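You operate a simulated robot arm through the tools that you are given. There is no shell and no other tool.

The job below is to be done with a simulated two-armed robot. You get a single attempt, and the scene is never put back.

Task
Open the yellow drawer, put the red insert from the top of the paper-covered bench in the inside of the yellow drawer and shut the drawer again. Then put two of the clear cups from the top of the paper-covered bench on the top of the pine bench. Then take the teal pad block and put it on the beige template on the top of the paper-covered bench. Then take the bin from the top of the paper-covered bench and leave it on the open shelf of the ply counter. Then take the rubber block and put it on the back of the measuring bench. Do these in the order given. Set down upright: clear cup.

The check looks at the end state, three seconds after you hand in, the way a careful person would. Anything else that was tipped, shoved, dropped, spilled or broken makes it a failure.

Robot
Two 6-joint arms with two-finger parallel grippers on one trunk, on a base that drives. Base frame: it is fixed to the floor where the robot stands at the start and does not move with it; the origin is under the middle of the robot, x ahead of it, y to its left, z up. Readings come in cm, degrees, newtons and seconds.
The left shoulder is at the start at [5, 17, 78.9], the right one opposite. With the tool pointing down near the work surface each hand reaches from about 50 to 96 cm from the robot's upright axis, wherever it stands, measured 20 degrees to its own side. Places, roughly: back of the measuring bench (100x24 cm) [406, -58, 88]; bin (14x19x8 cm) [240, -20, 90]; clear cup [300, 50, 100]; inside of the yellow drawer [90, -180, 40]; open shelf of the ply counter [420, 280, 50]; red insert [250, 25, 100]; rubber block (4x6x4 cm) [220, -20, 90]; teal pad block (10x6x4 cm) [300, 50, 90]; template (16x11x1 cm) [280, 50, 90]; top of the pine bench [150, -200, 90]; yellow drawer [80, -190, 40]. Payload 1.57 kg a hand.
The TCP of each hand is the grasp point between the finger pads, 3 cm short of the fingertips. In the tool frame z runs along the fingers and y along their closing line. Largest opening 8 cm; finger width 1.7, thickness 1.2; the body of the gripper, 4 by 8.2 cm, starts 8 cm behind the TCP.
Orientation is told as [roll, pitch, yaw] about the base's x, y, z axes, in that order, counted from this pose: with the fingers straight down and closing along the base's y, the tool's x points along the base's -x, its y along +y and its z along -z.

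Tools
- The arms move only by the tool send_rows. It takes "left_motion", "right_motion" or both (then of equal length, played together; a hand with none holds still); each is a list of rows, each an object of numbers (a shift or turn left out is 0, a gripper value left out holds the last): "x", "y", "z": the shift along the tool's x, y, z in cm; "ax", "ay", "az": the turn, a rotation vector about the tool's x, y, z in degrees. In form: [{"x": .., "y": .., "z": .., "ax": .., "ay": .., "az": ..}, ...]. A call has 1 to 20 rows; each row shifts and turns the commanded pose from where the row before left it, along the tool's axes as they then stand. "left_grip" and "right_grip" are, for a hand that has rows, the closure, from 0 (fully open) to 1 (shut), set as the call begins (left out, the last holds). Each row takes 0.2 s and may step no farther than 5 cm and 8.6 degrees from the row before; otherwise, or with a gripper value out of range, the whole call is refused. A pose out of reach is approached as far as the arm can. The call stops where the force on the tool passes 40 N (or 10 N more than at its start, if that is more) or the arm is blocked; 0.2 s more then pass. The fingers move at their own pace (about 7.2 cm/s each) and stop on an object; they squeeze with about 21 N. The grip force told is the motor's: it shows also when the fingers shut on nothing. Time passes only in rows, and 0.2 s behind the last, so rows that do not move let the fingers close. The reply holds the time, the measured pose of the TCP, the force on the tool along the base axes, the opening and the grip force, in the units named above and with some noise, with the torque about the TCP (base axes, N m) and any sound that the robot's microphone picked up.
- Cameras (640 x 400 px; columns grow to the right, rows downward): "scene" is now at [4.79, -2.37, 138.73]; the picture's right is [-0.18, -0.98, 0.00], its down [-0.59, 0.10, -0.80] and it looks along [0.79, -0.14, -0.59] (base axes); focal length 282 px, centre (320, 200). "left" rides on the left gripper at [7.2, 0.7, -12.2] in its tool frame; the picture's right is [-0.09, 1.00, 0.00], its down [-0.84, -0.08, -0.54] and it looks along [-0.54, -0.05, 0.84] (tool axes); focal length 238 px, centre (320, 200). "right" rides on the right gripper at [7.2, -0.7, -12.2] in its tool frame; the picture's right is [0.09, 1.00, 0.00], its down [-0.84, 0.08, -0.54] and it looks along [-0.54, 0.05, 0.84] (tool axes); focal length 238 px, centre (320, 200). There is no depth. A picture from a camera that has moved, and an enlarged one, comes with that camera's place and axes in the base frame and with its lens. The place of the scene camera against the robot may be out by one fixed shift of up to 1.8 cm in any direction.
- capture(camera): a new picture of that camera. No time passes.
- lift_body(by): slides the trunk up (or, below 0, down) by that many cm; the arms and the scene camera ride with it, the base frame stays. It gives what a move gives, with no picture.
- roll_base(legs): drives the robot by 1 to 6 legs, each [ahead, left, turn to the left] in cm, cm and degrees, along the robot's own axes; the way and the turn of a leg run together, so that a leg with both is an arc; at most 150 cm and 180 degrees a leg. The arms and the cameras ride along, it lands a little off, and it stops where it bumps. It gives what a move gives.
- pan_tilt(pan, tilt): turns the head with the scene camera to pan (to the left, within 86 degrees either way) and tilt (down, from -29 to 69), counted from straight ahead of the robot. It gives what a move gives.
- inspect(camera, box): a new picture of the part [left, top, right, bottom] of that camera's present view, enlarged. No time passes.
- finish_job(): hands the job in; it is judged then, once.

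Places have to be worked out from the pictures, the camera data and where the tool is seen. Open the grippers and draw the arms clear of the work before you hand the job in, unless the task says otherwise.

The tools are called after "Request:" as a command line: name --argument value ..., lists and objects as JSON in quotes. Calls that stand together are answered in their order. send_rows: Moves the arms, as the interface text tells. Its arguments: {"type":"object","properties":{"left_motion":{"type":"array","items":{"type":"object","properties":{"x":{"type":"number"},"y":{"type":"number"},"z":{"type":"number"},"ax":{"type":"number"},"ay":{"type":"number"},"az":{"type":"number"}}}},"left_grip":{"type":"number"},"right_motion":{"type":"array","items":{"type":"object","properties":{"x":{"type":"number"},"y":{"type":"number"},"z":{"type":"number"},"ax":{"type":"number"},"ay":{"type":"number"},"az":{"type":"number"}}}},"right_grip":{"type":"number"}},"required":[]} The other tools are called the same way: lift_body (by) slides the trunk up or down; roll_base (legs) drives the base; pan_tilt (pan, tilt) turns the head that bears the scene camera; capture (camera) takes a picture; inspect (camera, box) takes an enlarged picture of a part of a camera's view; finish_job () hands the job in.

At the start:

```text
time: 0.0
left_position: [43.04, 6.09, 68.03]
left_tool_rot: [5.5, 3.5, -18.9]
left_force: [-0.3, -0.3, 0.3]
left_ft_torque: [-0.03, -0.01, 0.0]
left_grip_width: 8.0
left_grasp_force: 0.0
right_position: [68.68, -26.83, 67.8]
right_tool_rot: [-0.2, 0.0, 0.1]
right_force: [-0.3, 0.5, -0.1]
right_ft_torque: [0.01, 0.0, 0.01]
right_grip_width: 8.0
right_grasp_force: 0.0
trunk travel left (down, up): [-40.4, 56.6]
robot x, y, heading: [-0.23, 0.0, -0.1]
head pan, tilt: [-10.1, 36.5]
```

scene: 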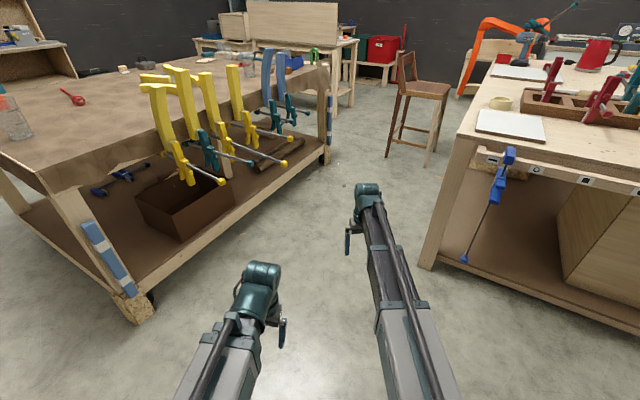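
right: 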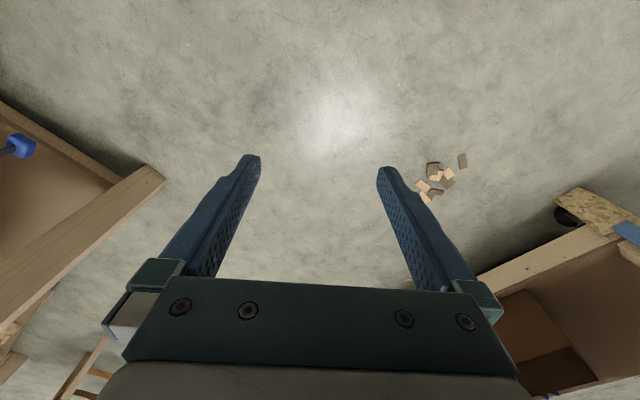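
left: 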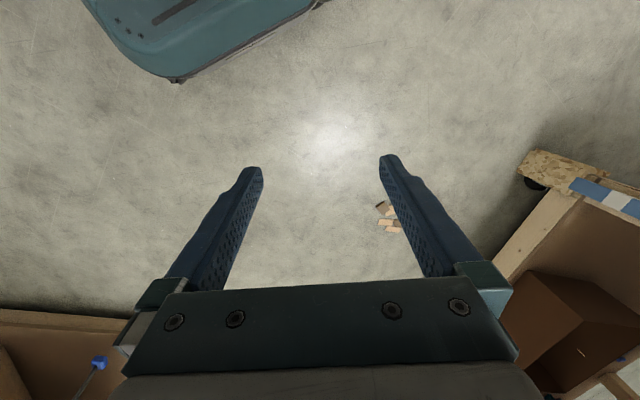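

The start pictures show a paper-covered bench on the left and another bench on the right. I'll look around with the head before moving anything.

Request:
pan_tilt --pan 0 --tilt 15

Request:
capture --camera "scene"

Request:
pan_tilt --pan 60 --tilt 20

Request:
capture --camera "scene"

Request:
pan_tilt --pan -60 --tilt 20

Request:
capture --camera "scene"

```text
time: 0.8
left_position: [42.91, 6.03, 67.95]
left_tool_rot: [5.5, 3.4, -18.8]
left_force: [-0.7, -0.2, -0.3]
left_ft_torque: [0.0, -0.02, 0.0]
left_grip_width: 8.01
left_grasp_force: 0.0
right_position: [68.67, -26.85, 67.78]
right_tool_rot: [-0.1, 0.0, 0.0]
right_force: [0.2, -0.3, 1.5]
right_ft_torque: [-0.02, 0.0, 0.01]
right_grip_width: 8.01
right_grasp_force: 0.0
trunk travel left (down, up): [-40.4, 56.6]
robot x, y, heading: [-0.13, 0.23, 0.0]
head pan, tilt: [0.0, 15.0]
```

```text
taken
camera scene: at [5.54, -0.85, 142.14], right [0.0, -1.0, 0.0], down [-0.26, 0.0, -0.97], along [0.97, 0.0, -0.26], focal length 282 px, centre (320, 200)
```

scene: 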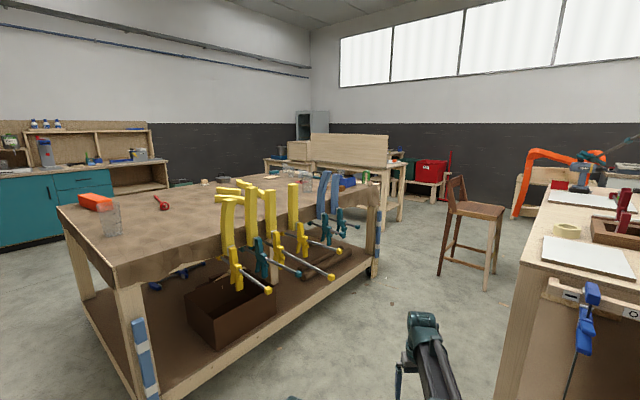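

```text
time: 2.1
left_position: [43.02, 5.94, 68.01]
left_tool_rot: [5.6, 3.4, -18.8]
left_force: [-0.3, -0.1, -0.7]
left_ft_torque: [0.0, -0.01, 0.02]
left_grip_width: 8.0
left_grasp_force: 0.0
right_position: [68.58, -26.86, 67.82]
right_tool_rot: [-0.1, 0.0, 0.0]
right_force: [-0.8, 0.0, 0.0]
right_ft_torque: [-0.02, -0.03, -0.01]
right_grip_width: 7.99
right_grasp_force: 0.0
trunk travel left (down, up): [-40.4, 56.6]
robot x, y, heading: [-0.18, 0.21, -0.3]
head pan, tilt: [60.0, 20.0]
```

```text
taken
camera scene: at [0.86, 7.22, 141.34], right [0.87, -0.5, 0.0], down [-0.17, -0.3, -0.94], along [0.47, 0.81, -0.34], focal length 282 px, centre (320, 200)
```

scene: 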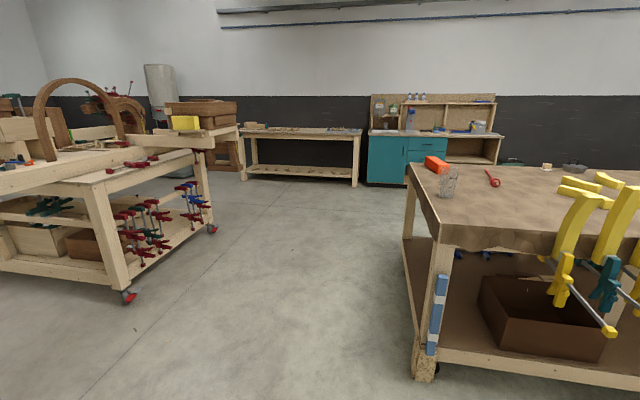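

```text
time: 4.2
left_position: [42.98, 6.05, 67.95]
left_tool_rot: [5.4, 3.5, -18.7]
left_force: [-0.5, -0.8, 0.1]
left_ft_torque: [-0.05, 0.02, -0.03]
left_grip_width: 8.01
left_grasp_force: 0.0
right_position: [68.72, -26.79, 67.71]
right_tool_rot: [-0.1, 0.0, 0.0]
right_force: [0.1, -1.0, 0.2]
right_ft_torque: [0.01, -0.02, 0.03]
right_grip_width: 8.0
right_grasp_force: 0.0
trunk travel left (down, up): [-40.4, 56.6]
robot x, y, heading: [-0.32, -0.08, 0.1]
head pan, tilt: [-60.0, 20.0]
```

```text
taken
camera scene: at [0.86, -8.91, 141.34], right [-0.87, -0.5, 0.0], down [-0.17, 0.3, -0.94], along [0.47, -0.81, -0.34], focal length 282 px, centre (320, 200)
```

scene: 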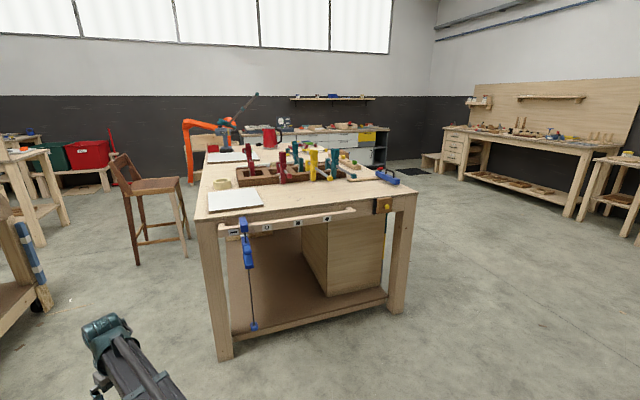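

The pine bench seems to be the one on the right, with a cabinet under it. I'll zoom into a few parts to identify objects.

Request:
inspect --camera "scene" --box '[180, 120, 440, 360]'

Request:
pan_tilt --pan 5 --tilt 20

Request:
inspect --camera "scene" --box '[40, 100, 240, 225]'

Request:
inspect --camera "scene" --box '[220, 100, 420, 225]'

```text
1.67 times, centred on (310, 240) of scene
camera zoom: at [0.86, -8.91, 141.34], right [-0.87, -0.5, 0.0], down [-0.17, 0.3, -0.94], along [0.47, -0.81, -0.34], focal length 470 px, centre (337, 133)
```

zoom: 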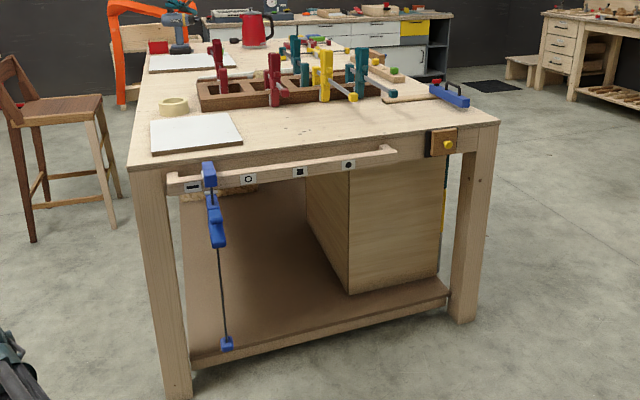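

```text
time: 5.5
left_position: [43.01, 5.96, 67.99]
left_tool_rot: [5.5, 3.4, -18.7]
left_force: [-0.2, -0.9, -1.0]
left_ft_torque: [0.0, 0.01, 0.01]
left_grip_width: 8.01
left_grasp_force: 0.1
right_position: [68.75, -26.91, 67.83]
right_tool_rot: [-0.1, 0.0, -0.1]
right_force: [-0.9, -0.1, 0.8]
right_ft_torque: [0.03, 0.03, 0.03]
right_grip_width: 8.02
right_grasp_force: 0.0
trunk travel left (down, up): [-40.4, 56.6]
robot x, y, heading: [-0.31, -0.2, 0.0]
head pan, tilt: [5.0, 20.0]
```

```text
3.20 times, centred on (140, 162) of scene
camera zoom: at [5.48, -0.04, 141.34], right [0.09, -1.0, 0.0], down [-0.34, -0.03, -0.94], along [0.94, 0.08, -0.34], focal length 902 px, centre (896, 320)
```

zoom: 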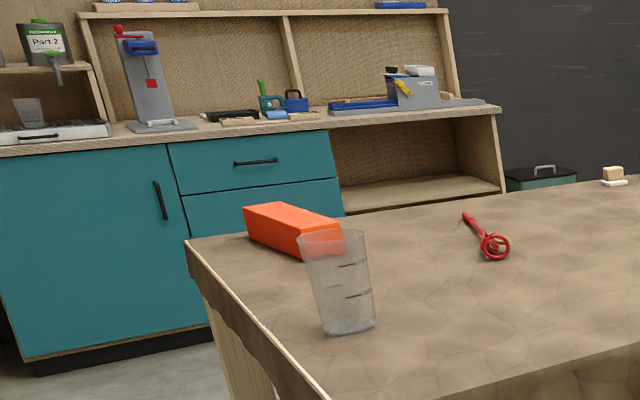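

```text
3.20 times, centred on (320, 162) of scene
camera zoom: at [5.48, -0.04, 141.34], right [0.09, -1.0, 0.0], down [-0.34, -0.03, -0.94], along [0.94, 0.08, -0.34], focal length 902 px, centre (320, 320)
```

zoom: 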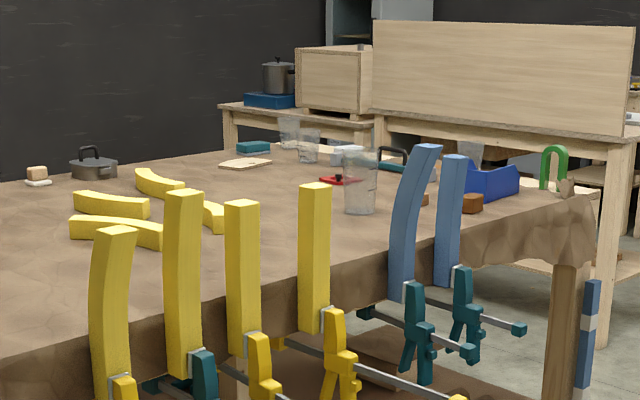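

The bench holds the cups, red item, teal pad and blue bin near its far right end. I'll raise the trunk so the hands clear bench height and get a higher view.

Request:
lift_body --by 45

Request:
pan_tilt --pan 0 --tilt 25

Request:
capture --camera "scene"

Request:
inspect --camera "scene" --box '[230, 90, 420, 209]'

Request:
pan_tilt --pan -50 --tilt 25

Request:
capture --camera "scene"

```text
refused: 45 is not a number from -40 to 40
```

```text
time: 6.2
left_position: [42.94, 5.92, 68.09]
left_tool_rot: [5.5, 3.4, -18.7]
left_force: [0.3, 0.2, 0.0]
left_ft_torque: [0.0, -0.02, 0.02]
left_grip_width: 7.99
left_grasp_force: 0.1
right_position: [68.6, -26.76, 67.86]
right_tool_rot: [-0.1, 0.0, 0.0]
right_force: [-0.5, 1.0, 0.5]
right_ft_torque: [0.02, -0.04, -0.01]
right_grip_width: 7.99
right_grasp_force: 0.1
trunk travel left (down, up): [-40.4, 56.6]
robot x, y, heading: [-0.17, -0.1, -0.0]
head pan, tilt: [0.0, 25.0]
```

```text
taken
camera scene: at [5.41, -0.84, 140.53], right [0.0, -1.0, 0.0], down [-0.42, 0.0, -0.91], along [0.91, 0.0, -0.42], focal length 282 px, centre (320, 200)
```

scene: 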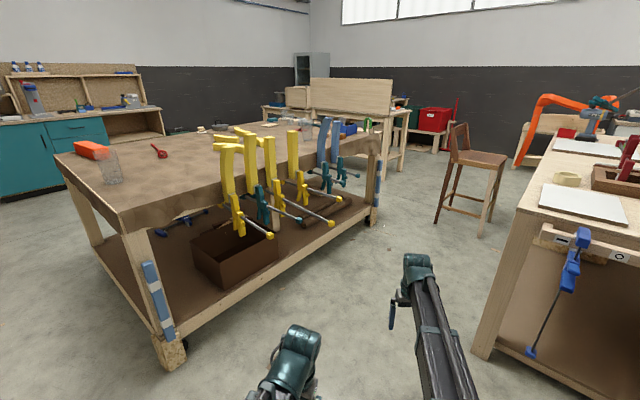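

```text
3.36 times, centred on (325, 150) of scene
camera zoom: at [5.41, -0.84, 140.53], right [0.0, -1.0, 0.0], down [-0.42, 0.0, -0.91], along [0.91, 0.0, -0.42], focal length 947 px, centre (303, 370)
```

zoom: 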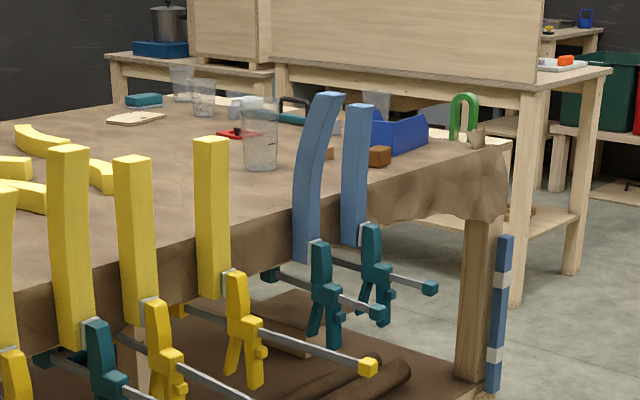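

```text
time: 7.3
left_position: [42.99, 6.02, 67.96]
left_tool_rot: [5.6, 3.4, -18.8]
left_force: [-0.1, 0.4, -0.4]
left_ft_torque: [-0.05, -0.03, -0.05]
left_grip_width: 7.99
left_grasp_force: 0.1
right_position: [68.69, -26.87, 67.88]
right_tool_rot: [-0.1, -0.1, 0.1]
right_force: [-0.4, -0.1, -0.5]
right_ft_torque: [0.01, 0.02, -0.03]
right_grip_width: 7.99
right_grasp_force: 0.0
trunk travel left (down, up): [-40.4, 56.6]
robot x, y, heading: [-0.1, -0.16, -0.1]
head pan, tilt: [-50.0, 25.0]
```

```text
taken
camera scene: at [2.13, -7.9, 140.53], right [-0.77, -0.64, 0.0], down [-0.27, 0.32, -0.91], along [0.58, -0.69, -0.42], focal length 282 px, centre (320, 200)
```

scene: 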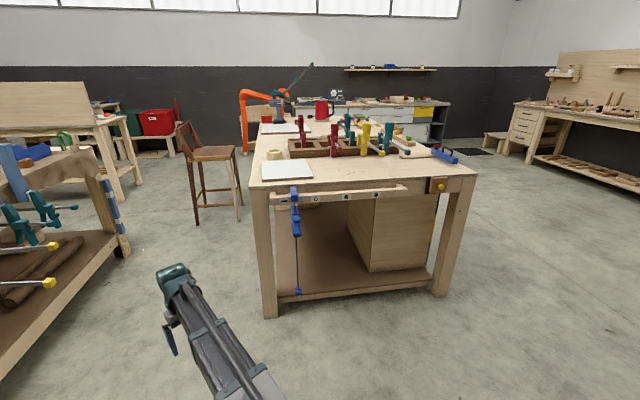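

The clamps on the paper bench edge stick out into the aisle, so I need their extent before driving. I'll zoom on them and raise the trunk.

Request:
lift_body --by 40

Request:
lift_body --by 14

Request:
pan_tilt --pan 0 --tilt 40

Request:
capture --camera "scene"

Request:
inspect --camera "scene" --box '[160, 60, 400, 210]'

```text
time: 11.2
left_position: [43.04, 5.91, 107.76]
left_tool_rot: [5.5, 3.4, -18.8]
left_force: [-0.6, 0.2, -0.2]
left_ft_torque: [-0.02, -0.03, 0.03]
left_grip_width: 8.01
left_grasp_force: 0.1
right_position: [68.71, -26.62, 107.87]
right_tool_rot: [-0.1, 0.0, 0.0]
right_force: [-0.5, 0.0, -0.1]
right_ft_torque: [0.01, 0.0, -0.04]
right_grip_width: 7.98
right_grasp_force: 0.0
trunk travel left (down, up): [-80.4, 16.6]
robot x, y, heading: [0.21, 0.3, -0.0]
head pan, tilt: [-50.0, 25.0]
```

```text
time: 12.8
left_position: [43.02, 5.89, 121.95]
left_tool_rot: [5.4, 3.4, -18.8]
left_force: [-0.3, 0.1, 0.1]
left_ft_torque: [-0.01, 0.01, -0.02]
left_grip_width: 8.01
left_grasp_force: 0.1
right_position: [68.8, -26.76, 121.88]
right_tool_rot: [-0.1, 0.0, 0.1]
right_force: [0.3, -0.4, -0.2]
right_ft_torque: [0.01, 0.02, -0.03]
right_grip_width: 8.01
right_grasp_force: 0.1
trunk travel left (down, up): [-94.4, 2.6]
robot x, y, heading: [0.02, 0.31, 0.1]
head pan, tilt: [-50.0, 25.0]
```

```text
time: 14.0
left_position: [43.06, 5.96, 122.05]
left_tool_rot: [5.5, 3.4, -18.7]
left_force: [-0.2, -0.7, -0.1]
left_ft_torque: [-0.01, -0.02, -0.02]
left_grip_width: 7.99
left_grasp_force: 0.0
right_position: [68.55, -26.84, 121.81]
right_tool_rot: [0.0, 0.0, -0.1]
right_force: [0.1, 0.1, -0.2]
right_ft_torque: [0.01, -0.01, 0.02]
right_grip_width: 7.98
right_grasp_force: 0.2
trunk travel left (down, up): [-94.4, 2.6]
robot x, y, heading: [-0.38, -0.1, -0.0]
head pan, tilt: [0.0, 40.0]
```

```text
taken
camera scene: at [4.71, -0.85, 192.2], right [0.0, -1.0, 0.0], down [-0.64, 0.0, -0.77], along [0.77, 0.0, -0.64], focal length 282 px, centre (320, 200)
```

scene: 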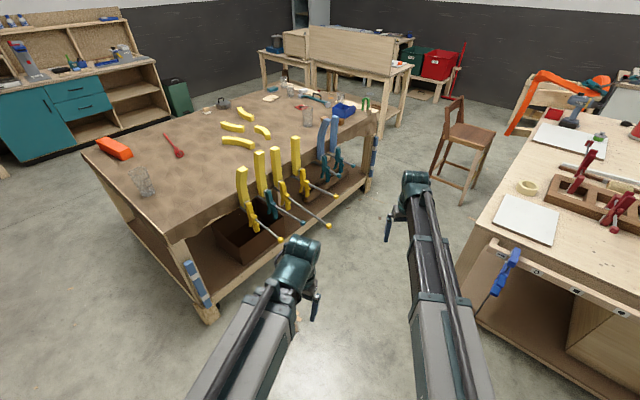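

```text
2.67 times, centred on (280, 135) of scene
camera zoom: at [4.71, -0.85, 192.2], right [0.0, -1.0, 0.0], down [-0.64, 0.0, -0.77], along [0.77, 0.0, -0.64], focal length 752 px, centre (427, 373)
```

zoom: 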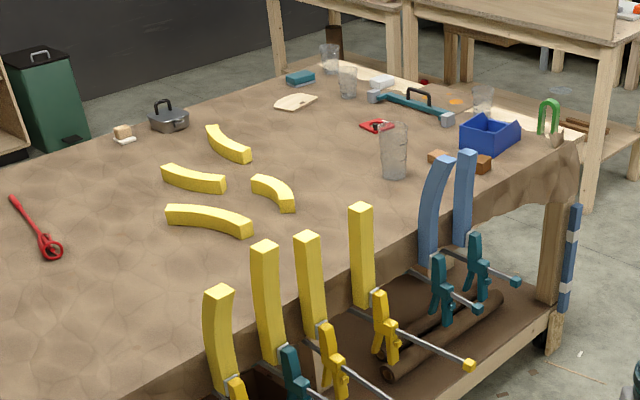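

From this height I can locate the bench corners and objects approximately. I need to know the base's footprint, so I'll look straight down.

Request:
pan_tilt --pan 0 --tilt 69

Request:
capture --camera "scene"

Request:
pan_tilt --pan -86 --tilt 60

Request:
capture --camera "scene"

Request:
pan_tilt --pan -45 --tilt 35

Request:
capture --camera "scene"

```text
time: 15.0
left_position: [42.95, 6.03, 121.98]
left_tool_rot: [5.5, 3.4, -18.8]
left_force: [0.1, 0.0, -0.5]
left_ft_torque: [0.04, 0.04, 0.02]
left_grip_width: 7.98
left_grasp_force: 0.0
right_position: [68.67, -26.87, 121.89]
right_tool_rot: [-0.2, 0.0, 0.0]
right_force: [0.0, -1.1, -0.2]
right_ft_torque: [-0.02, 0.02, 0.04]
right_grip_width: 8.02
right_grasp_force: 0.1
trunk travel left (down, up): [-94.4, 2.6]
robot x, y, heading: [0.3, 0.3, -0.2]
head pan, tilt: [0.0, 68.8]
```

```text
taken
camera scene: at [1.8, -0.84, 188.59], right [0.0, -1.0, 0.0], down [-0.93, 0.0, -0.36], along [0.36, 0.0, -0.93], focal length 282 px, centre (320, 200)
```

scene: 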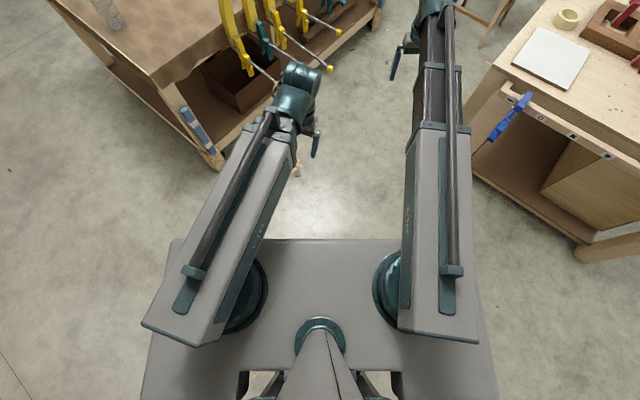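

```text
time: 16.6
left_position: [43.04, 6.06, 121.9]
left_tool_rot: [5.5, 3.4, -18.8]
left_force: [-0.2, 0.2, 0.2]
left_ft_torque: [-0.04, -0.01, 0.03]
left_grip_width: 7.99
left_grasp_force: 0.1
right_position: [68.64, -26.87, 121.88]
right_tool_rot: [-0.1, 0.0, 0.0]
right_force: [0.4, 0.2, 0.0]
right_ft_torque: [-0.03, -0.01, -0.01]
right_grip_width: 8.01
right_grasp_force: 0.0
trunk travel left (down, up): [-94.4, 2.6]
robot x, y, heading: [0.06, 0.21, -0.3]
head pan, tilt: [-85.9, 60.0]
```

```text
taken
camera scene: at [-3.32, -7.49, 189.52], right [-1.0, -0.07, 0.0], down [-0.06, 0.86, -0.5], along [0.04, -0.5, -0.87], focal length 282 px, centre (320, 200)
```

scene: 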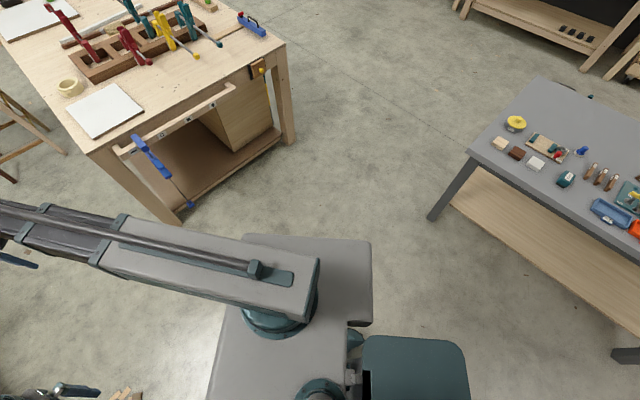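

```text
time: 17.6
left_position: [43.02, 6.05, 122.01]
left_tool_rot: [5.4, 3.3, -18.7]
left_force: [0.3, 0.1, 0.0]
left_ft_torque: [0.01, -0.03, -0.01]
left_grip_width: 8.01
left_grasp_force: 0.2
right_position: [68.68, -26.84, 121.91]
right_tool_rot: [-0.1, -0.1, -0.1]
right_force: [-0.5, -0.1, 0.5]
right_ft_torque: [0.02, 0.02, -0.01]
right_grip_width: 8.01
right_grasp_force: 0.1
trunk travel left (down, up): [-94.4, 2.6]
robot x, y, heading: [0.24, -0.09, 0.1]
head pan, tilt: [-45.0, 35.0]
```

```text
taken
camera scene: at [2.42, -7.08, 192.95], right [-0.71, -0.71, 0.0], down [-0.41, 0.41, -0.82], along [0.58, -0.58, -0.57], focal length 282 px, centre (320, 200)
```

scene: 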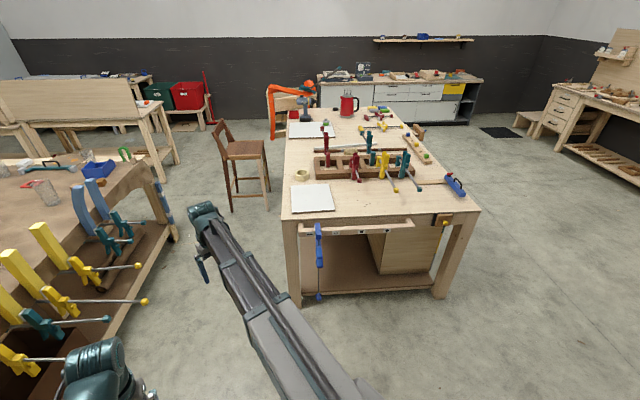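

The base looks about 60 cm square. I'll zoom into the far right end of the paper bench, the stool and the measuring bench to plan a drivable route.

Request:
pan_tilt --pan -5 --tilt 25

Request:
inspect --camera "scene" --box '[200, 80, 440, 230]'

Request:
pan_tilt --pan 40 --tilt 30

Request:
capture --camera "scene"

```text
time: 18.7
left_position: [42.93, 5.94, 121.94]
left_tool_rot: [5.5, 3.4, -18.8]
left_force: [0.3, 1.7, -0.3]
left_ft_torque: [0.01, -0.01, 0.01]
left_grip_width: 8.02
left_grasp_force: 0.0
right_position: [68.71, -26.78, 121.91]
right_tool_rot: [0.0, 0.0, 0.0]
right_force: [0.7, 0.1, -0.2]
right_ft_torque: [0.0, -0.01, 0.02]
right_grip_width: 7.99
right_grasp_force: 0.0
trunk travel left (down, up): [-94.4, 2.6]
robot x, y, heading: [-0.23, 0.4, -0.0]
head pan, tilt: [-5.0, 25.0]
```

```text
2.67 times, centred on (320, 155) of scene
camera zoom: at [5.38, -1.66, 194.53], right [-0.09, -1.0, 0.0], down [-0.42, 0.04, -0.91], along [0.9, -0.08, -0.42], focal length 752 px, centre (320, 320)
```

zoom: 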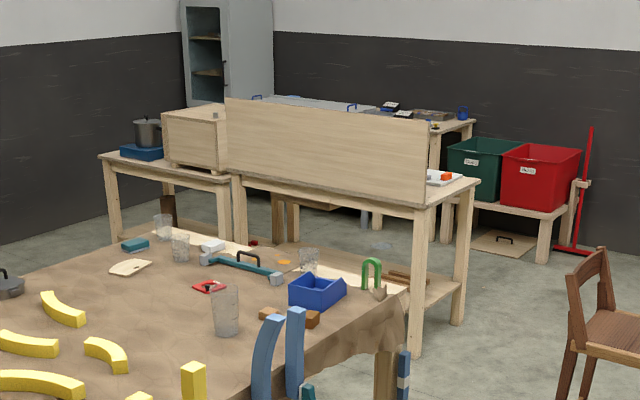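

```text
time: 19.8
left_position: [42.91, 6.0, 121.93]
left_tool_rot: [5.5, 3.3, -18.8]
left_force: [0.2, -0.1, 0.3]
left_ft_torque: [-0.01, 0.03, 0.01]
left_grip_width: 8.0
left_grasp_force: 0.1
right_position: [68.73, -26.83, 121.85]
right_tool_rot: [-0.1, -0.1, 0.0]
right_force: [0.0, 0.2, 0.2]
right_ft_torque: [0.02, 0.01, 0.0]
right_grip_width: 8.02
right_grasp_force: 0.0
trunk travel left (down, up): [-94.4, 2.6]
robot x, y, heading: [-0.06, 0.06, -0.1]
head pan, tilt: [40.0, 30.0]
```

```text
taken
camera scene: at [3.14, 4.96, 193.73], right [0.64, -0.77, 0.0], down [-0.38, -0.32, -0.87], along [0.66, 0.56, -0.5], focal length 282 px, centre (320, 200)
```

scene: 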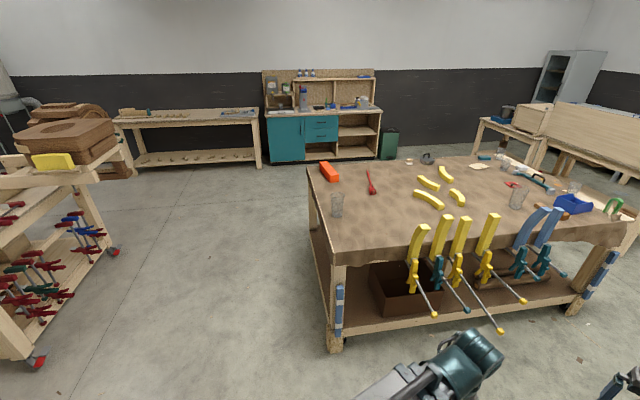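

The route: around the left end of the paper bench to its far side, then into the ~98 cm gap between its right end and the measuring bench (the stool blocks the near entry). I drive the first legs, facing along the bench's short direction.

Request:
roll_base --legs '[[0, 0, 49], [0, 45, 0], [140, 0, 0]]'

Request:
pan_tilt --pan -40 --tilt 35

Request:
capture --camera "scene"

Request:
pan_tilt --pan 10 --tilt 30

Request:
capture --camera "scene"

```text
time: 31.2
left_position: [83.12, 166.53, 122.05]
left_tool_rot: [5.4, 3.5, 28.4]
left_force: [-0.2, 0.2, -0.6]
left_ft_torque: [0.0, -0.03, 0.03]
left_grip_width: 8.0
left_grasp_force: 0.1
right_position: [124.75, 163.14, 121.9]
right_tool_rot: [-0.1, -0.1, 47.3]
right_force: [-0.3, 0.0, 0.1]
right_ft_torque: [0.0, -0.01, 0.01]
right_grip_width: 8.01
right_grasp_force: 0.0
trunk travel left (down, up): [-94.4, 2.6]
robot x, y, heading: [58.68, 130.84, 47.3]
head pan, tilt: [40.0, 30.0]
```

```text
time: 32.7
left_position: [83.16, 166.54, 122.08]
left_tool_rot: [5.6, 3.4, 28.4]
left_force: [0.4, -0.3, -0.8]
left_ft_torque: [0.04, 0.0, 0.01]
left_grip_width: 8.02
left_grasp_force: 0.0
right_position: [124.71, 163.18, 121.85]
right_tool_rot: [-0.1, 0.0, 47.3]
right_force: [0.7, -0.2, 0.0]
right_ft_torque: [0.01, 0.01, -0.02]
right_grip_width: 8.0
right_grasp_force: 0.1
trunk travel left (down, up): [-94.4, 2.6]
robot x, y, heading: [58.18, 130.71, 47.6]
head pan, tilt: [-40.0, 35.0]
```

```text
taken
camera scene: at [64.69, 128.18, 192.95], right [0.13, -0.99, 0.0], down [-0.57, -0.07, -0.82], along [0.81, 0.11, -0.57], focal length 282 px, centre (320, 200)
```

scene: 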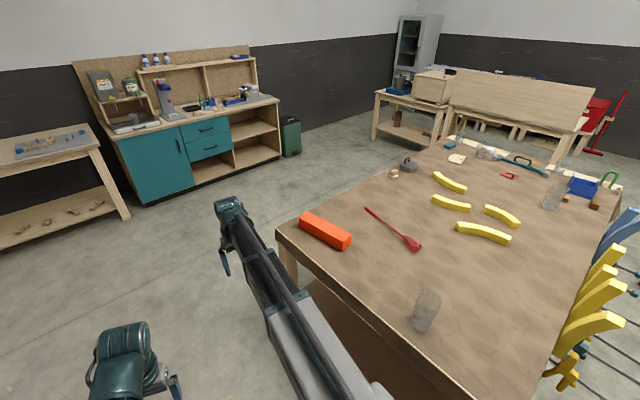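

```text
time: 33.9
left_position: [83.12, 166.54, 122.01]
left_tool_rot: [5.5, 3.4, 28.5]
left_force: [-0.3, 0.5, -0.9]
left_ft_torque: [0.02, 0.05, -0.01]
left_grip_width: 8.02
left_grasp_force: 0.1
right_position: [124.79, 163.09, 121.91]
right_tool_rot: [-0.1, 0.0, 47.3]
right_force: [0.0, -0.9, -0.3]
right_ft_torque: [-0.03, -0.01, -0.01]
right_grip_width: 8.0
right_grasp_force: 0.1
trunk travel left (down, up): [-94.4, 2.6]
robot x, y, heading: [58.98, 131.03, 47.2]
head pan, tilt: [10.0, 30.0]
```

```text
taken
camera scene: at [60.84, 134.66, 193.73], right [0.84, -0.54, 0.0], down [-0.27, -0.42, -0.87], along [0.47, 0.73, -0.5], focal length 282 px, centre (320, 200)
```

scene: 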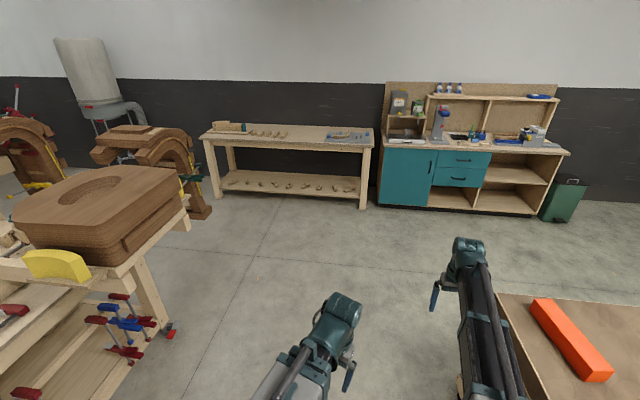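

The far side is clear. I continue ahead, turn around to face the bench from its far side and slide along it, then look at the end gap.

Request:
roll_base --legs '[[150, 0, 0], [25, 0, 0], [0, 0, -178], [0, 120, 0]]'

Request:
pan_tilt --pan 40 --tilt 35

Request:
capture --camera "scene"

Request:
pan_tilt --pan 80 --tilt 35

Request:
capture --camera "scene"

```text
time: 55.9
left_position: [235.92, 145.01, 122.08]
left_tool_rot: [5.4, 3.4, -155.2]
left_force: [0.1, 0.1, -0.5]
left_ft_torque: [-0.01, -0.01, -0.01]
left_grip_width: 8.0
left_grasp_force: 0.0
right_position: [194.71, 150.84, 121.86]
right_tool_rot: [-0.1, 0.0, -136.4]
right_force: [0.2, -0.2, -1.2]
right_ft_torque: [0.02, -0.04, -0.04]
right_grip_width: 8.0
right_grasp_force: 0.1
trunk travel left (down, up): [-94.4, 2.6]
robot x, y, heading: [263.09, 178.65, -136.1]
head pan, tilt: [10.0, 30.0]
```

```text
time: 56.8
left_position: [236.01, 144.96, 121.97]
left_tool_rot: [5.4, 3.5, -155.1]
left_force: [0.3, 0.5, 0.3]
left_ft_torque: [0.03, 0.0, 0.0]
left_grip_width: 7.96
left_grasp_force: 0.0
right_position: [194.77, 151.13, 121.94]
right_tool_rot: [0.0, 0.0, -136.4]
right_force: [0.9, 0.7, -0.6]
right_ft_torque: [-0.02, -0.04, -0.01]
right_grip_width: 8.0
right_grasp_force: 0.1
trunk travel left (down, up): [-94.4, 2.6]
robot x, y, heading: [262.63, 178.8, -136.2]
head pan, tilt: [40.0, 35.0]
```

```text
taken
camera scene: at [265.04, 172.13, 192.95], right [-0.99, 0.11, 0.0], down [0.06, 0.57, -0.82], along [-0.09, -0.81, -0.57], focal length 282 px, centre (320, 200)
```

scene: 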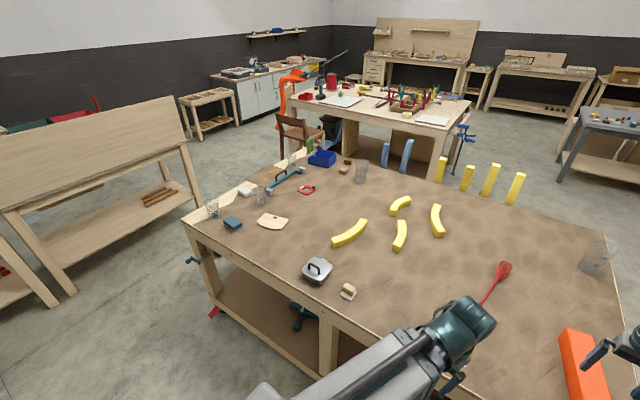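

```text
time: 57.9
left_position: [236.08, 144.9, 121.96]
left_tool_rot: [5.5, 3.3, -155.2]
left_force: [-0.3, 0.9, -0.1]
left_ft_torque: [0.0, 0.03, -0.02]
left_grip_width: 7.97
left_grasp_force: 0.1
right_position: [194.89, 151.11, 121.82]
right_tool_rot: [0.0, 0.1, -136.4]
right_force: [0.3, -0.6, 0.1]
right_ft_torque: [-0.01, 0.02, -0.03]
right_grip_width: 7.99
right_grasp_force: 0.0
trunk travel left (down, up): [-94.4, 2.6]
robot x, y, heading: [262.84, 179.11, -136.4]
head pan, tilt: [80.0, 35.0]
```

```text
taken
camera scene: at [270.89, 173.54, 192.95], right [-0.83, -0.55, 0.0], down [-0.32, 0.48, -0.82], along [0.45, -0.68, -0.57], focal length 282 px, centre (320, 200)
```

scene: 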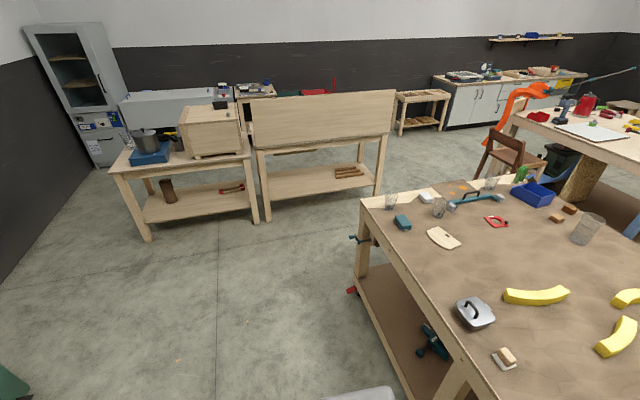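

Both sides are visible now; the end gap is about 1 m wide. I zoom in on the bench's right end to check for protruding clamps and identify the pieces.

Request:
inspect --camera "scene" --box '[330, 150, 630, 337]'

Request:
inspect --camera "scene" --box '[230, 60, 430, 185]'

```text
2.13 times, centred on (480, 244) of scene
camera zoom: at [270.89, 173.54, 192.95], right [-0.83, -0.55, 0.0], down [-0.32, 0.48, -0.82], along [0.45, -0.68, -0.57], focal length 601 px, centre (-21, 107)
```

zoom: 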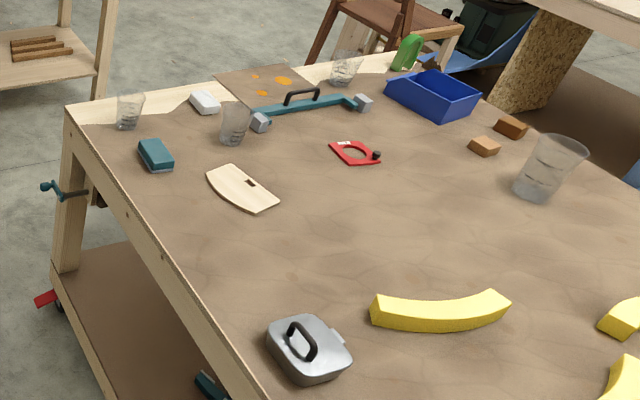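

```text
3.20 times, centred on (330, 122) of scene
camera zoom: at [270.89, 173.54, 192.95], right [-0.83, -0.55, 0.0], down [-0.32, 0.48, -0.82], along [0.45, -0.68, -0.57], focal length 902 px, centre (288, 448)
```

zoom: 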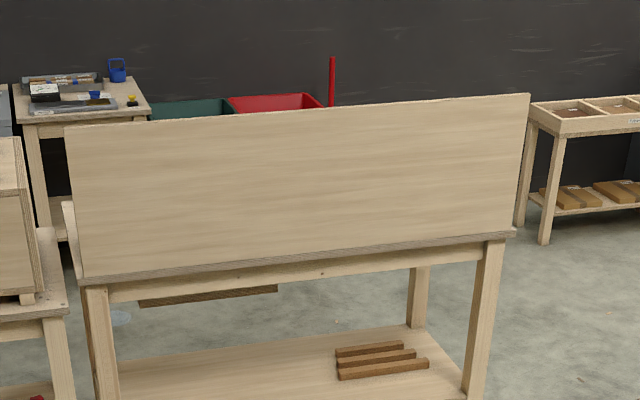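

The red insert is a flat red frame with a black knob. I align with the bench, slide to beyond its right end and turn to face along it before entering the gap.

Request:
roll_base --legs '[[0, 0, 5.3], [0, 150, 0], [0, 36, 0]]'

Request:
pan_tilt --pan 20 --tilt 45

Request:
capture --camera "scene"

Request:
pan_tilt --pan 70 --tilt 40

Request:
capture --camera "scene"

```text
time: 67.5
left_position: [375.67, 24.83, 122.04]
left_tool_rot: [5.4, 3.3, -149.6]
left_force: [0.3, 0.0, -0.1]
left_ft_torque: [0.0, 0.02, -0.03]
left_grip_width: 8.0
left_grasp_force: 0.0
right_position: [334.12, 26.73, 121.91]
right_tool_rot: [-0.2, 0.0, -130.7]
right_force: [0.8, 0.1, -0.7]
right_ft_torque: [0.04, 0.03, 0.04]
right_grip_width: 7.99
right_grasp_force: 0.1
trunk travel left (down, up): [-94.4, 2.6]
robot x, y, heading: [399.21, 61.39, -130.6]
head pan, tilt: [80.0, 35.0]
```

```text
time: 68.8
left_position: [375.6, 24.85, 121.97]
left_tool_rot: [5.5, 3.4, -149.5]
left_force: [1.1, -0.1, 0.0]
left_ft_torque: [0.01, 0.0, -0.01]
left_grip_width: 7.99
left_grasp_force: 0.0
right_position: [333.93, 26.8, 121.91]
right_tool_rot: [-0.2, 0.0, -130.6]
right_force: [0.3, -0.4, 0.1]
right_ft_torque: [0.01, -0.02, -0.03]
right_grip_width: 8.0
right_grasp_force: 0.0
trunk travel left (down, up): [-94.4, 2.6]
robot x, y, heading: [398.81, 62.01, -130.5]
head pan, tilt: [20.0, 45.0]
```

```text
taken
camera scene: at [399.03, 56.0, 191.47], right [-0.94, 0.35, 0.0], down [0.25, 0.66, -0.71], along [-0.25, -0.66, -0.71], focal length 282 px, centre (320, 200)
```

scene: 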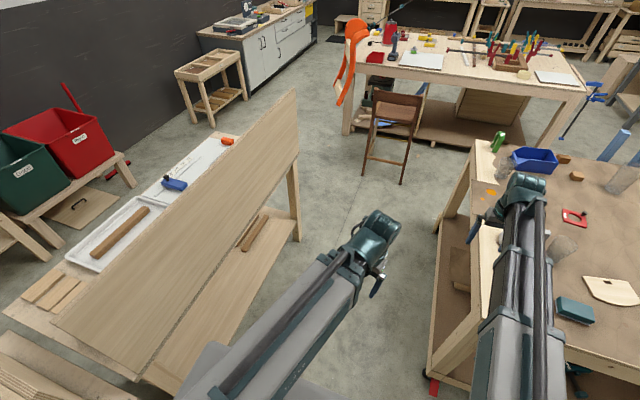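

```text
time: 69.9
left_position: [375.66, 24.9, 122.0]
left_tool_rot: [5.5, 3.4, -149.6]
left_force: [0.2, -0.1, 0.3]
left_ft_torque: [0.0, 0.0, -0.02]
left_grip_width: 7.99
left_grasp_force: 0.1
right_position: [334.05, 26.86, 121.91]
right_tool_rot: [-0.1, 0.1, -130.6]
right_force: [0.4, 0.0, 0.8]
right_ft_torque: [-0.01, 0.0, 0.0]
right_grip_width: 7.96
right_grasp_force: 0.1
trunk travel left (down, up): [-94.4, 2.6]
robot x, y, heading: [399.01, 61.1, -130.7]
head pan, tilt: [70.0, 40.0]
```

```text
taken
camera scene: at [406.04, 56.21, 192.2], right [-0.87, -0.49, 0.0], down [-0.32, 0.56, -0.77], along [0.38, -0.67, -0.64], focal length 282 px, centre (320, 200)
```

scene: 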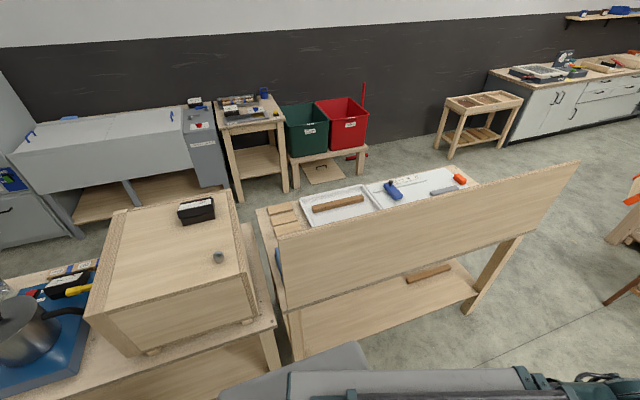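

The gap is clear: the board stands at about along=301 and the bench end at 200. I turn to face along the bench and slide into the gap.

Request:
roll_base --legs '[[0, 0, -90.4], [0, 60, 0]]'

Request:
pan_tilt --pan 0 --tilt 50

Request:
capture --camera "scene"

Request:
pan_tilt --pan 60 --tilt 50

Request:
capture --camera "scene"

```text
time: 77.1
left_position: [323.98, 39.81, 122.04]
left_tool_rot: [5.4, 3.3, 120.1]
left_force: [0.5, 0.1, 0.0]
left_ft_torque: [0.02, -0.01, 0.0]
left_grip_width: 8.0
left_grasp_force: 0.1
right_position: [326.18, 81.5, 121.89]
right_tool_rot: [0.0, 0.0, 139.1]
right_force: [-0.4, -0.1, -0.5]
right_ft_torque: [0.02, -0.01, 0.0]
right_grip_width: 8.01
right_grasp_force: 0.0
trunk travel left (down, up): [-94.4, 2.6]
robot x, y, heading: [360.29, 16.12, 139.0]
head pan, tilt: [70.0, 40.0]
```

```text
time: 78.5
left_position: [324.03, 39.96, 122.01]
left_tool_rot: [5.6, 3.4, 120.3]
left_force: [-0.5, 0.2, -0.1]
left_ft_torque: [-0.04, 0.03, 0.02]
left_grip_width: 8.0
left_grasp_force: 0.1
right_position: [326.2, 81.51, 121.84]
right_tool_rot: [-0.1, 0.0, 139.1]
right_force: [-0.1, -0.7, 0.0]
right_ft_torque: [0.01, 0.01, 0.03]
right_grip_width: 8.02
right_grasp_force: 0.0
trunk travel left (down, up): [-94.4, 2.6]
robot x, y, heading: [360.6, 16.49, 139.2]
head pan, tilt: [0.0, 50.0]
```

```text
taken
camera scene: at [357.89, 17.88, 190.78], right [0.65, 0.76, 0.0], down [0.58, -0.5, -0.64], along [-0.49, 0.42, -0.77], focal length 282 px, centre (320, 200)
```

scene: 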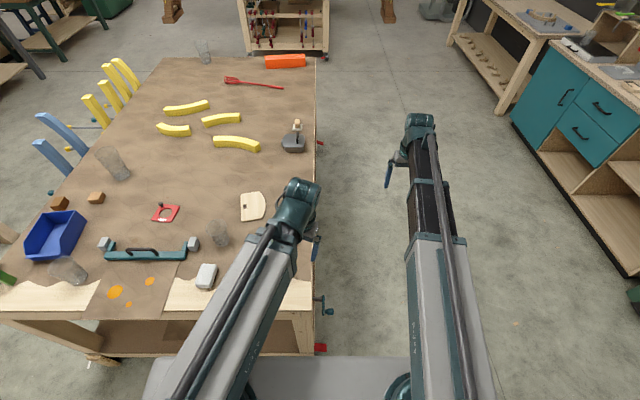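

```text
time: 79.8
left_position: [324.13, 39.81, 121.94]
left_tool_rot: [5.5, 3.4, 120.2]
left_force: [-0.6, 1.0, 0.6]
left_ft_torque: [0.01, 0.02, 0.0]
left_grip_width: 8.01
left_grasp_force: 0.1
right_position: [326.23, 81.51, 121.89]
right_tool_rot: [0.0, 0.0, 139.0]
right_force: [-0.2, 0.7, -0.4]
right_ft_torque: [-0.02, 0.02, 0.03]
right_grip_width: 8.0
right_grasp_force: 0.1
trunk travel left (down, up): [-94.4, 2.6]
robot x, y, heading: [360.52, 16.06, 138.8]
head pan, tilt: [60.0, 50.0]
```

```text
taken
camera scene: at [356.43, 10.33, 190.78], right [-0.33, 0.95, 0.0], down [0.72, 0.25, -0.64], along [-0.61, -0.21, -0.77], focal length 282 px, centre (320, 200)
```

scene: 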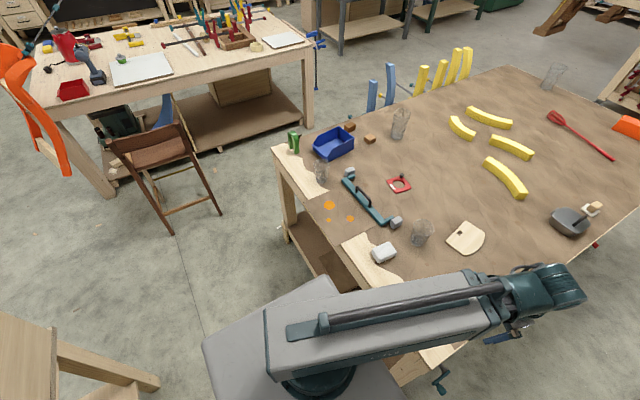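

The gap is clear of floor obstacles. I slide 55 cm farther in and back off slightly to keep clearance from the bench end.

Request:
roll_base --legs '[[-5, 0, 0], [0, 55, 0]]'

Request:
pan_tilt --pan 0 --tilt 55

Request:
capture --camera "scene"

Request:
capture --camera "left"

Request:
capture --camera "right"

```text
time: 83.5
left_position: [291.58, -5.7, 122.05]
left_tool_rot: [5.3, 3.3, 121.0]
left_force: [0.0, 0.2, -0.8]
left_ft_torque: [0.01, 0.01, 0.04]
left_grip_width: 7.98
left_grasp_force: 0.1
right_position: [293.14, 36.04, 121.91]
right_tool_rot: [-0.1, 0.1, 139.8]
right_force: [-0.8, -0.8, -0.6]
right_ft_torque: [0.01, 0.0, -0.01]
right_grip_width: 7.98
right_grasp_force: 0.1
trunk travel left (down, up): [-94.4, 2.6]
robot x, y, heading: [328.46, -28.9, 139.5]
head pan, tilt: [60.0, 50.0]
```

```text
time: 84.8
left_position: [291.65, -5.61, 121.93]
left_tool_rot: [5.5, 3.3, 121.0]
left_force: [-1.0, -0.1, 0.2]
left_ft_torque: [0.01, -0.01, 0.01]
left_grip_width: 8.0
left_grasp_force: 0.0
right_position: [293.19, 35.99, 121.75]
right_tool_rot: [-0.2, 0.0, 139.8]
right_force: [-1.3, -0.5, -0.5]
right_ft_torque: [-0.04, 0.01, -0.04]
right_grip_width: 8.01
right_grasp_force: 0.0
trunk travel left (down, up): [-94.4, 2.6]
robot x, y, heading: [328.02, -28.92, 139.8]
head pan, tilt: [0.0, 55.0]
```

```text
taken
camera scene: at [326.01, -27.6, 190.13], right [0.64, 0.76, 0.0], down [0.63, -0.53, -0.57], along [-0.44, 0.37, -0.82], focal length 282 px, centre (320, 200)
```

scene: 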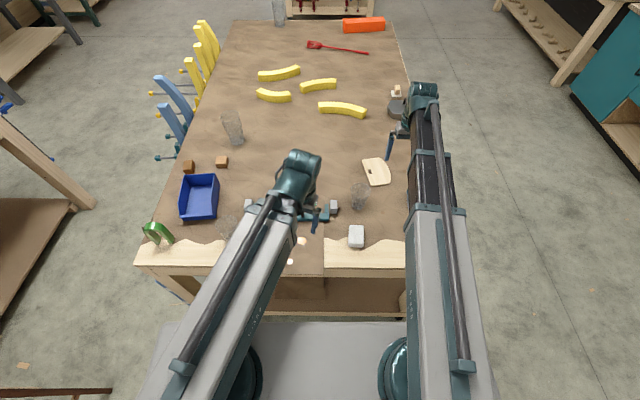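

```text
taken
camera left: at [295.28, -10.95, 134.6], right [-0.9, -0.43, 0.09], down [-0.34, 0.81, 0.48], along [-0.28, 0.4, -0.87], focal length 238 px, centre (320, 200)
```

left: 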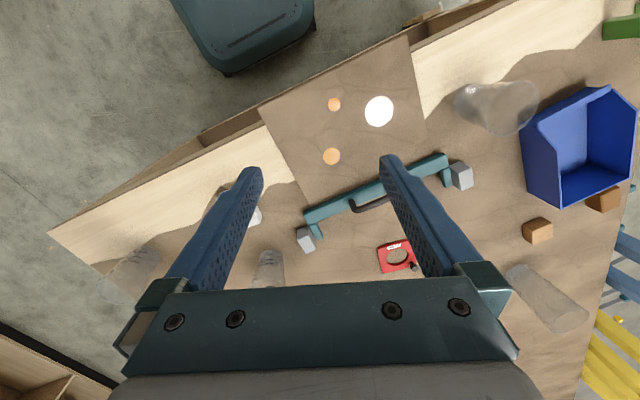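

```text
taken
camera right: at [299.04, 31.8, 134.12], right [-0.57, -0.82, 0.0], down [-0.69, 0.48, 0.54], along [-0.44, 0.31, -0.84], focal length 238 px, centre (320, 200)
```

right: 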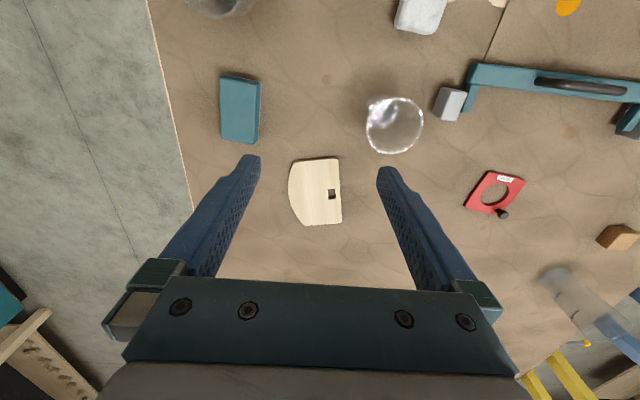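

I triangulate the red insert at about [256, 16, 90.4]. I'll zoom in to see its shape and how it can be gripped.

Request:
inspect --camera "right" --box '[430, 140, 560, 240]'

Request:
inspect --camera "left" --box '[360, 220, 440, 280]'

Request:
inspect --camera "right" --box '[200, 50, 460, 240]'

Request:
inspect --camera "left" --box '[440, 60, 640, 260]'

```text
4.00 times, centred on (495, 190) of right
camera zoom: at [299.04, 31.8, 134.12], right [-0.57, -0.82, 0.0], down [-0.69, 0.48, 0.54], along [-0.44, 0.31, -0.84], focal length 953 px, centre (-380, 240)
```

zoom: 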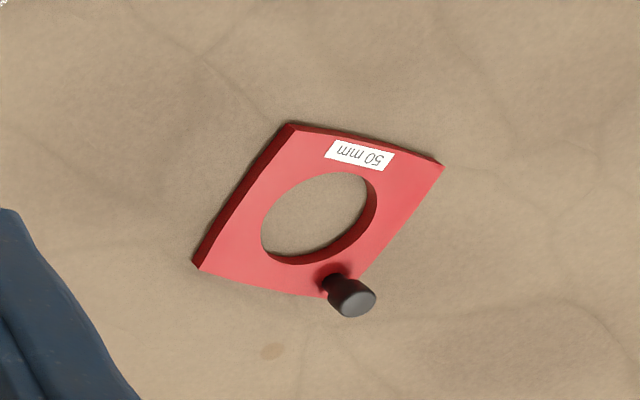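

```text
6.67 times, centred on (400, 250) of left
camera zoom: at [295.28, -10.95, 134.6], right [-0.9, -0.43, 0.09], down [-0.34, 0.81, 0.48], along [-0.28, 0.4, -0.87], focal length 1589 px, centre (-213, -133)
```

zoom: 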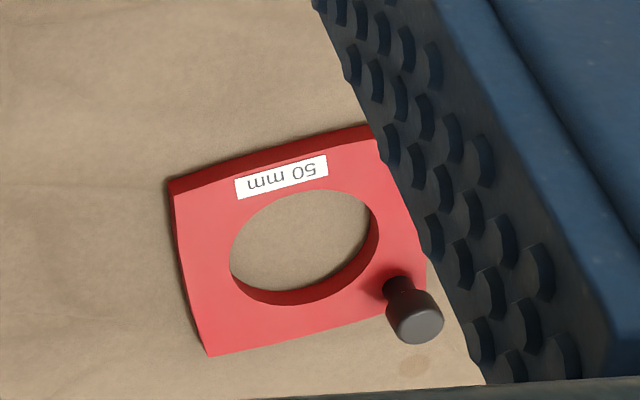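

```text
2.11 times, centred on (330, 145) of right
camera zoom: at [299.04, 31.8, 134.12], right [-0.57, -0.82, 0.0], down [-0.69, 0.48, 0.54], along [-0.44, 0.31, -0.84], focal length 502 px, centre (299, 316)
```

zoom: 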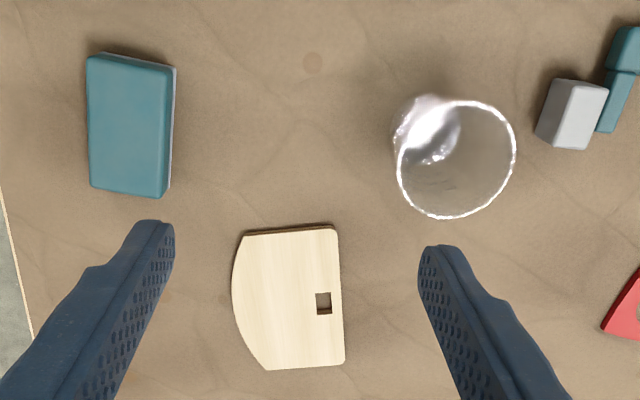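

```text
2.00 times, centred on (540, 160) of left
camera zoom: at [295.28, -10.95, 134.6], right [-0.9, -0.43, 0.09], down [-0.34, 0.81, 0.48], along [-0.28, 0.4, -0.87], focal length 477 px, centre (-120, 280)
```

zoom: 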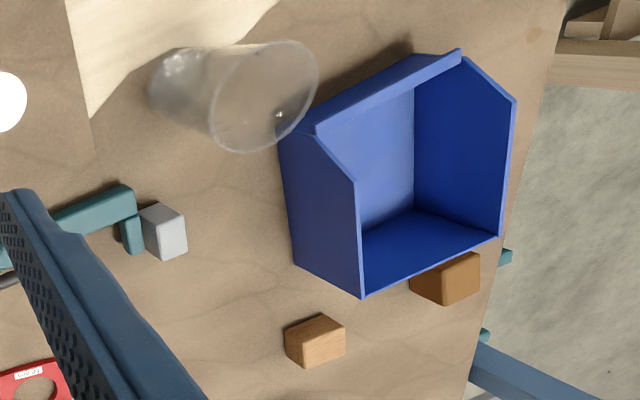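

The insert has a black knob on one corner at about [251.2, 16.8], top z≈92.8, which I can grip from above. I drive 6 cm closer so that it lies comfortably within the left arm's reach.

Request:
roll_base --legs '[[6, 0, 0]]'

Request:
send_rows --left_motion '[{"ax": 5.4}, {"ay": -3.3}, {"az": 6.5}, {"az": 6.5}, {"az": 6.5}, {"az": 6.5}]' --left_grip 0

```text
time: 85.8
left_position: [286.72, -1.75, 121.92]
left_tool_rot: [5.3, 3.5, 121.0]
left_force: [-1.2, 1.9, -0.7]
left_ft_torque: [0.01, -0.03, 0.0]
left_grip_width: 7.99
left_grasp_force: 0.2
right_position: [288.42, 39.94, 121.83]
right_tool_rot: [0.0, 0.1, 139.8]
right_force: [0.2, 0.6, 0.4]
right_ft_torque: [-0.05, -0.03, -0.01]
right_grip_width: 8.0
right_grasp_force: 0.1
trunk travel left (down, up): [-94.4, 2.6]
robot x, y, heading: [324.04, -25.27, 140.0]
head pan, tilt: [0.0, 55.0]
```

```text
time: 87.2
left_position: [286.44, -0.89, 121.84]
left_tool_rot: [0.0, 0.2, 94.9]
left_force: [0.1, 0.4, -0.6]
left_ft_torque: [0.01, 0.0, 0.02]
left_grip_width: 8.0
left_grasp_force: 0.2
left hand out of reach, approached as far as the arm can: row 2
right_position: [288.65, 39.78, 121.8]
right_tool_rot: [-0.1, 0.0, 139.8]
right_force: [-0.1, -0.9, 0.1]
right_ft_torque: [0.03, -0.03, 0.05]
right_grip_width: 8.01
right_grasp_force: 0.1
trunk travel left (down, up): [-94.4, 2.6]
robot x, y, heading: [323.74, -24.5, 139.8]
head pan, tilt: [0.0, 55.0]
```

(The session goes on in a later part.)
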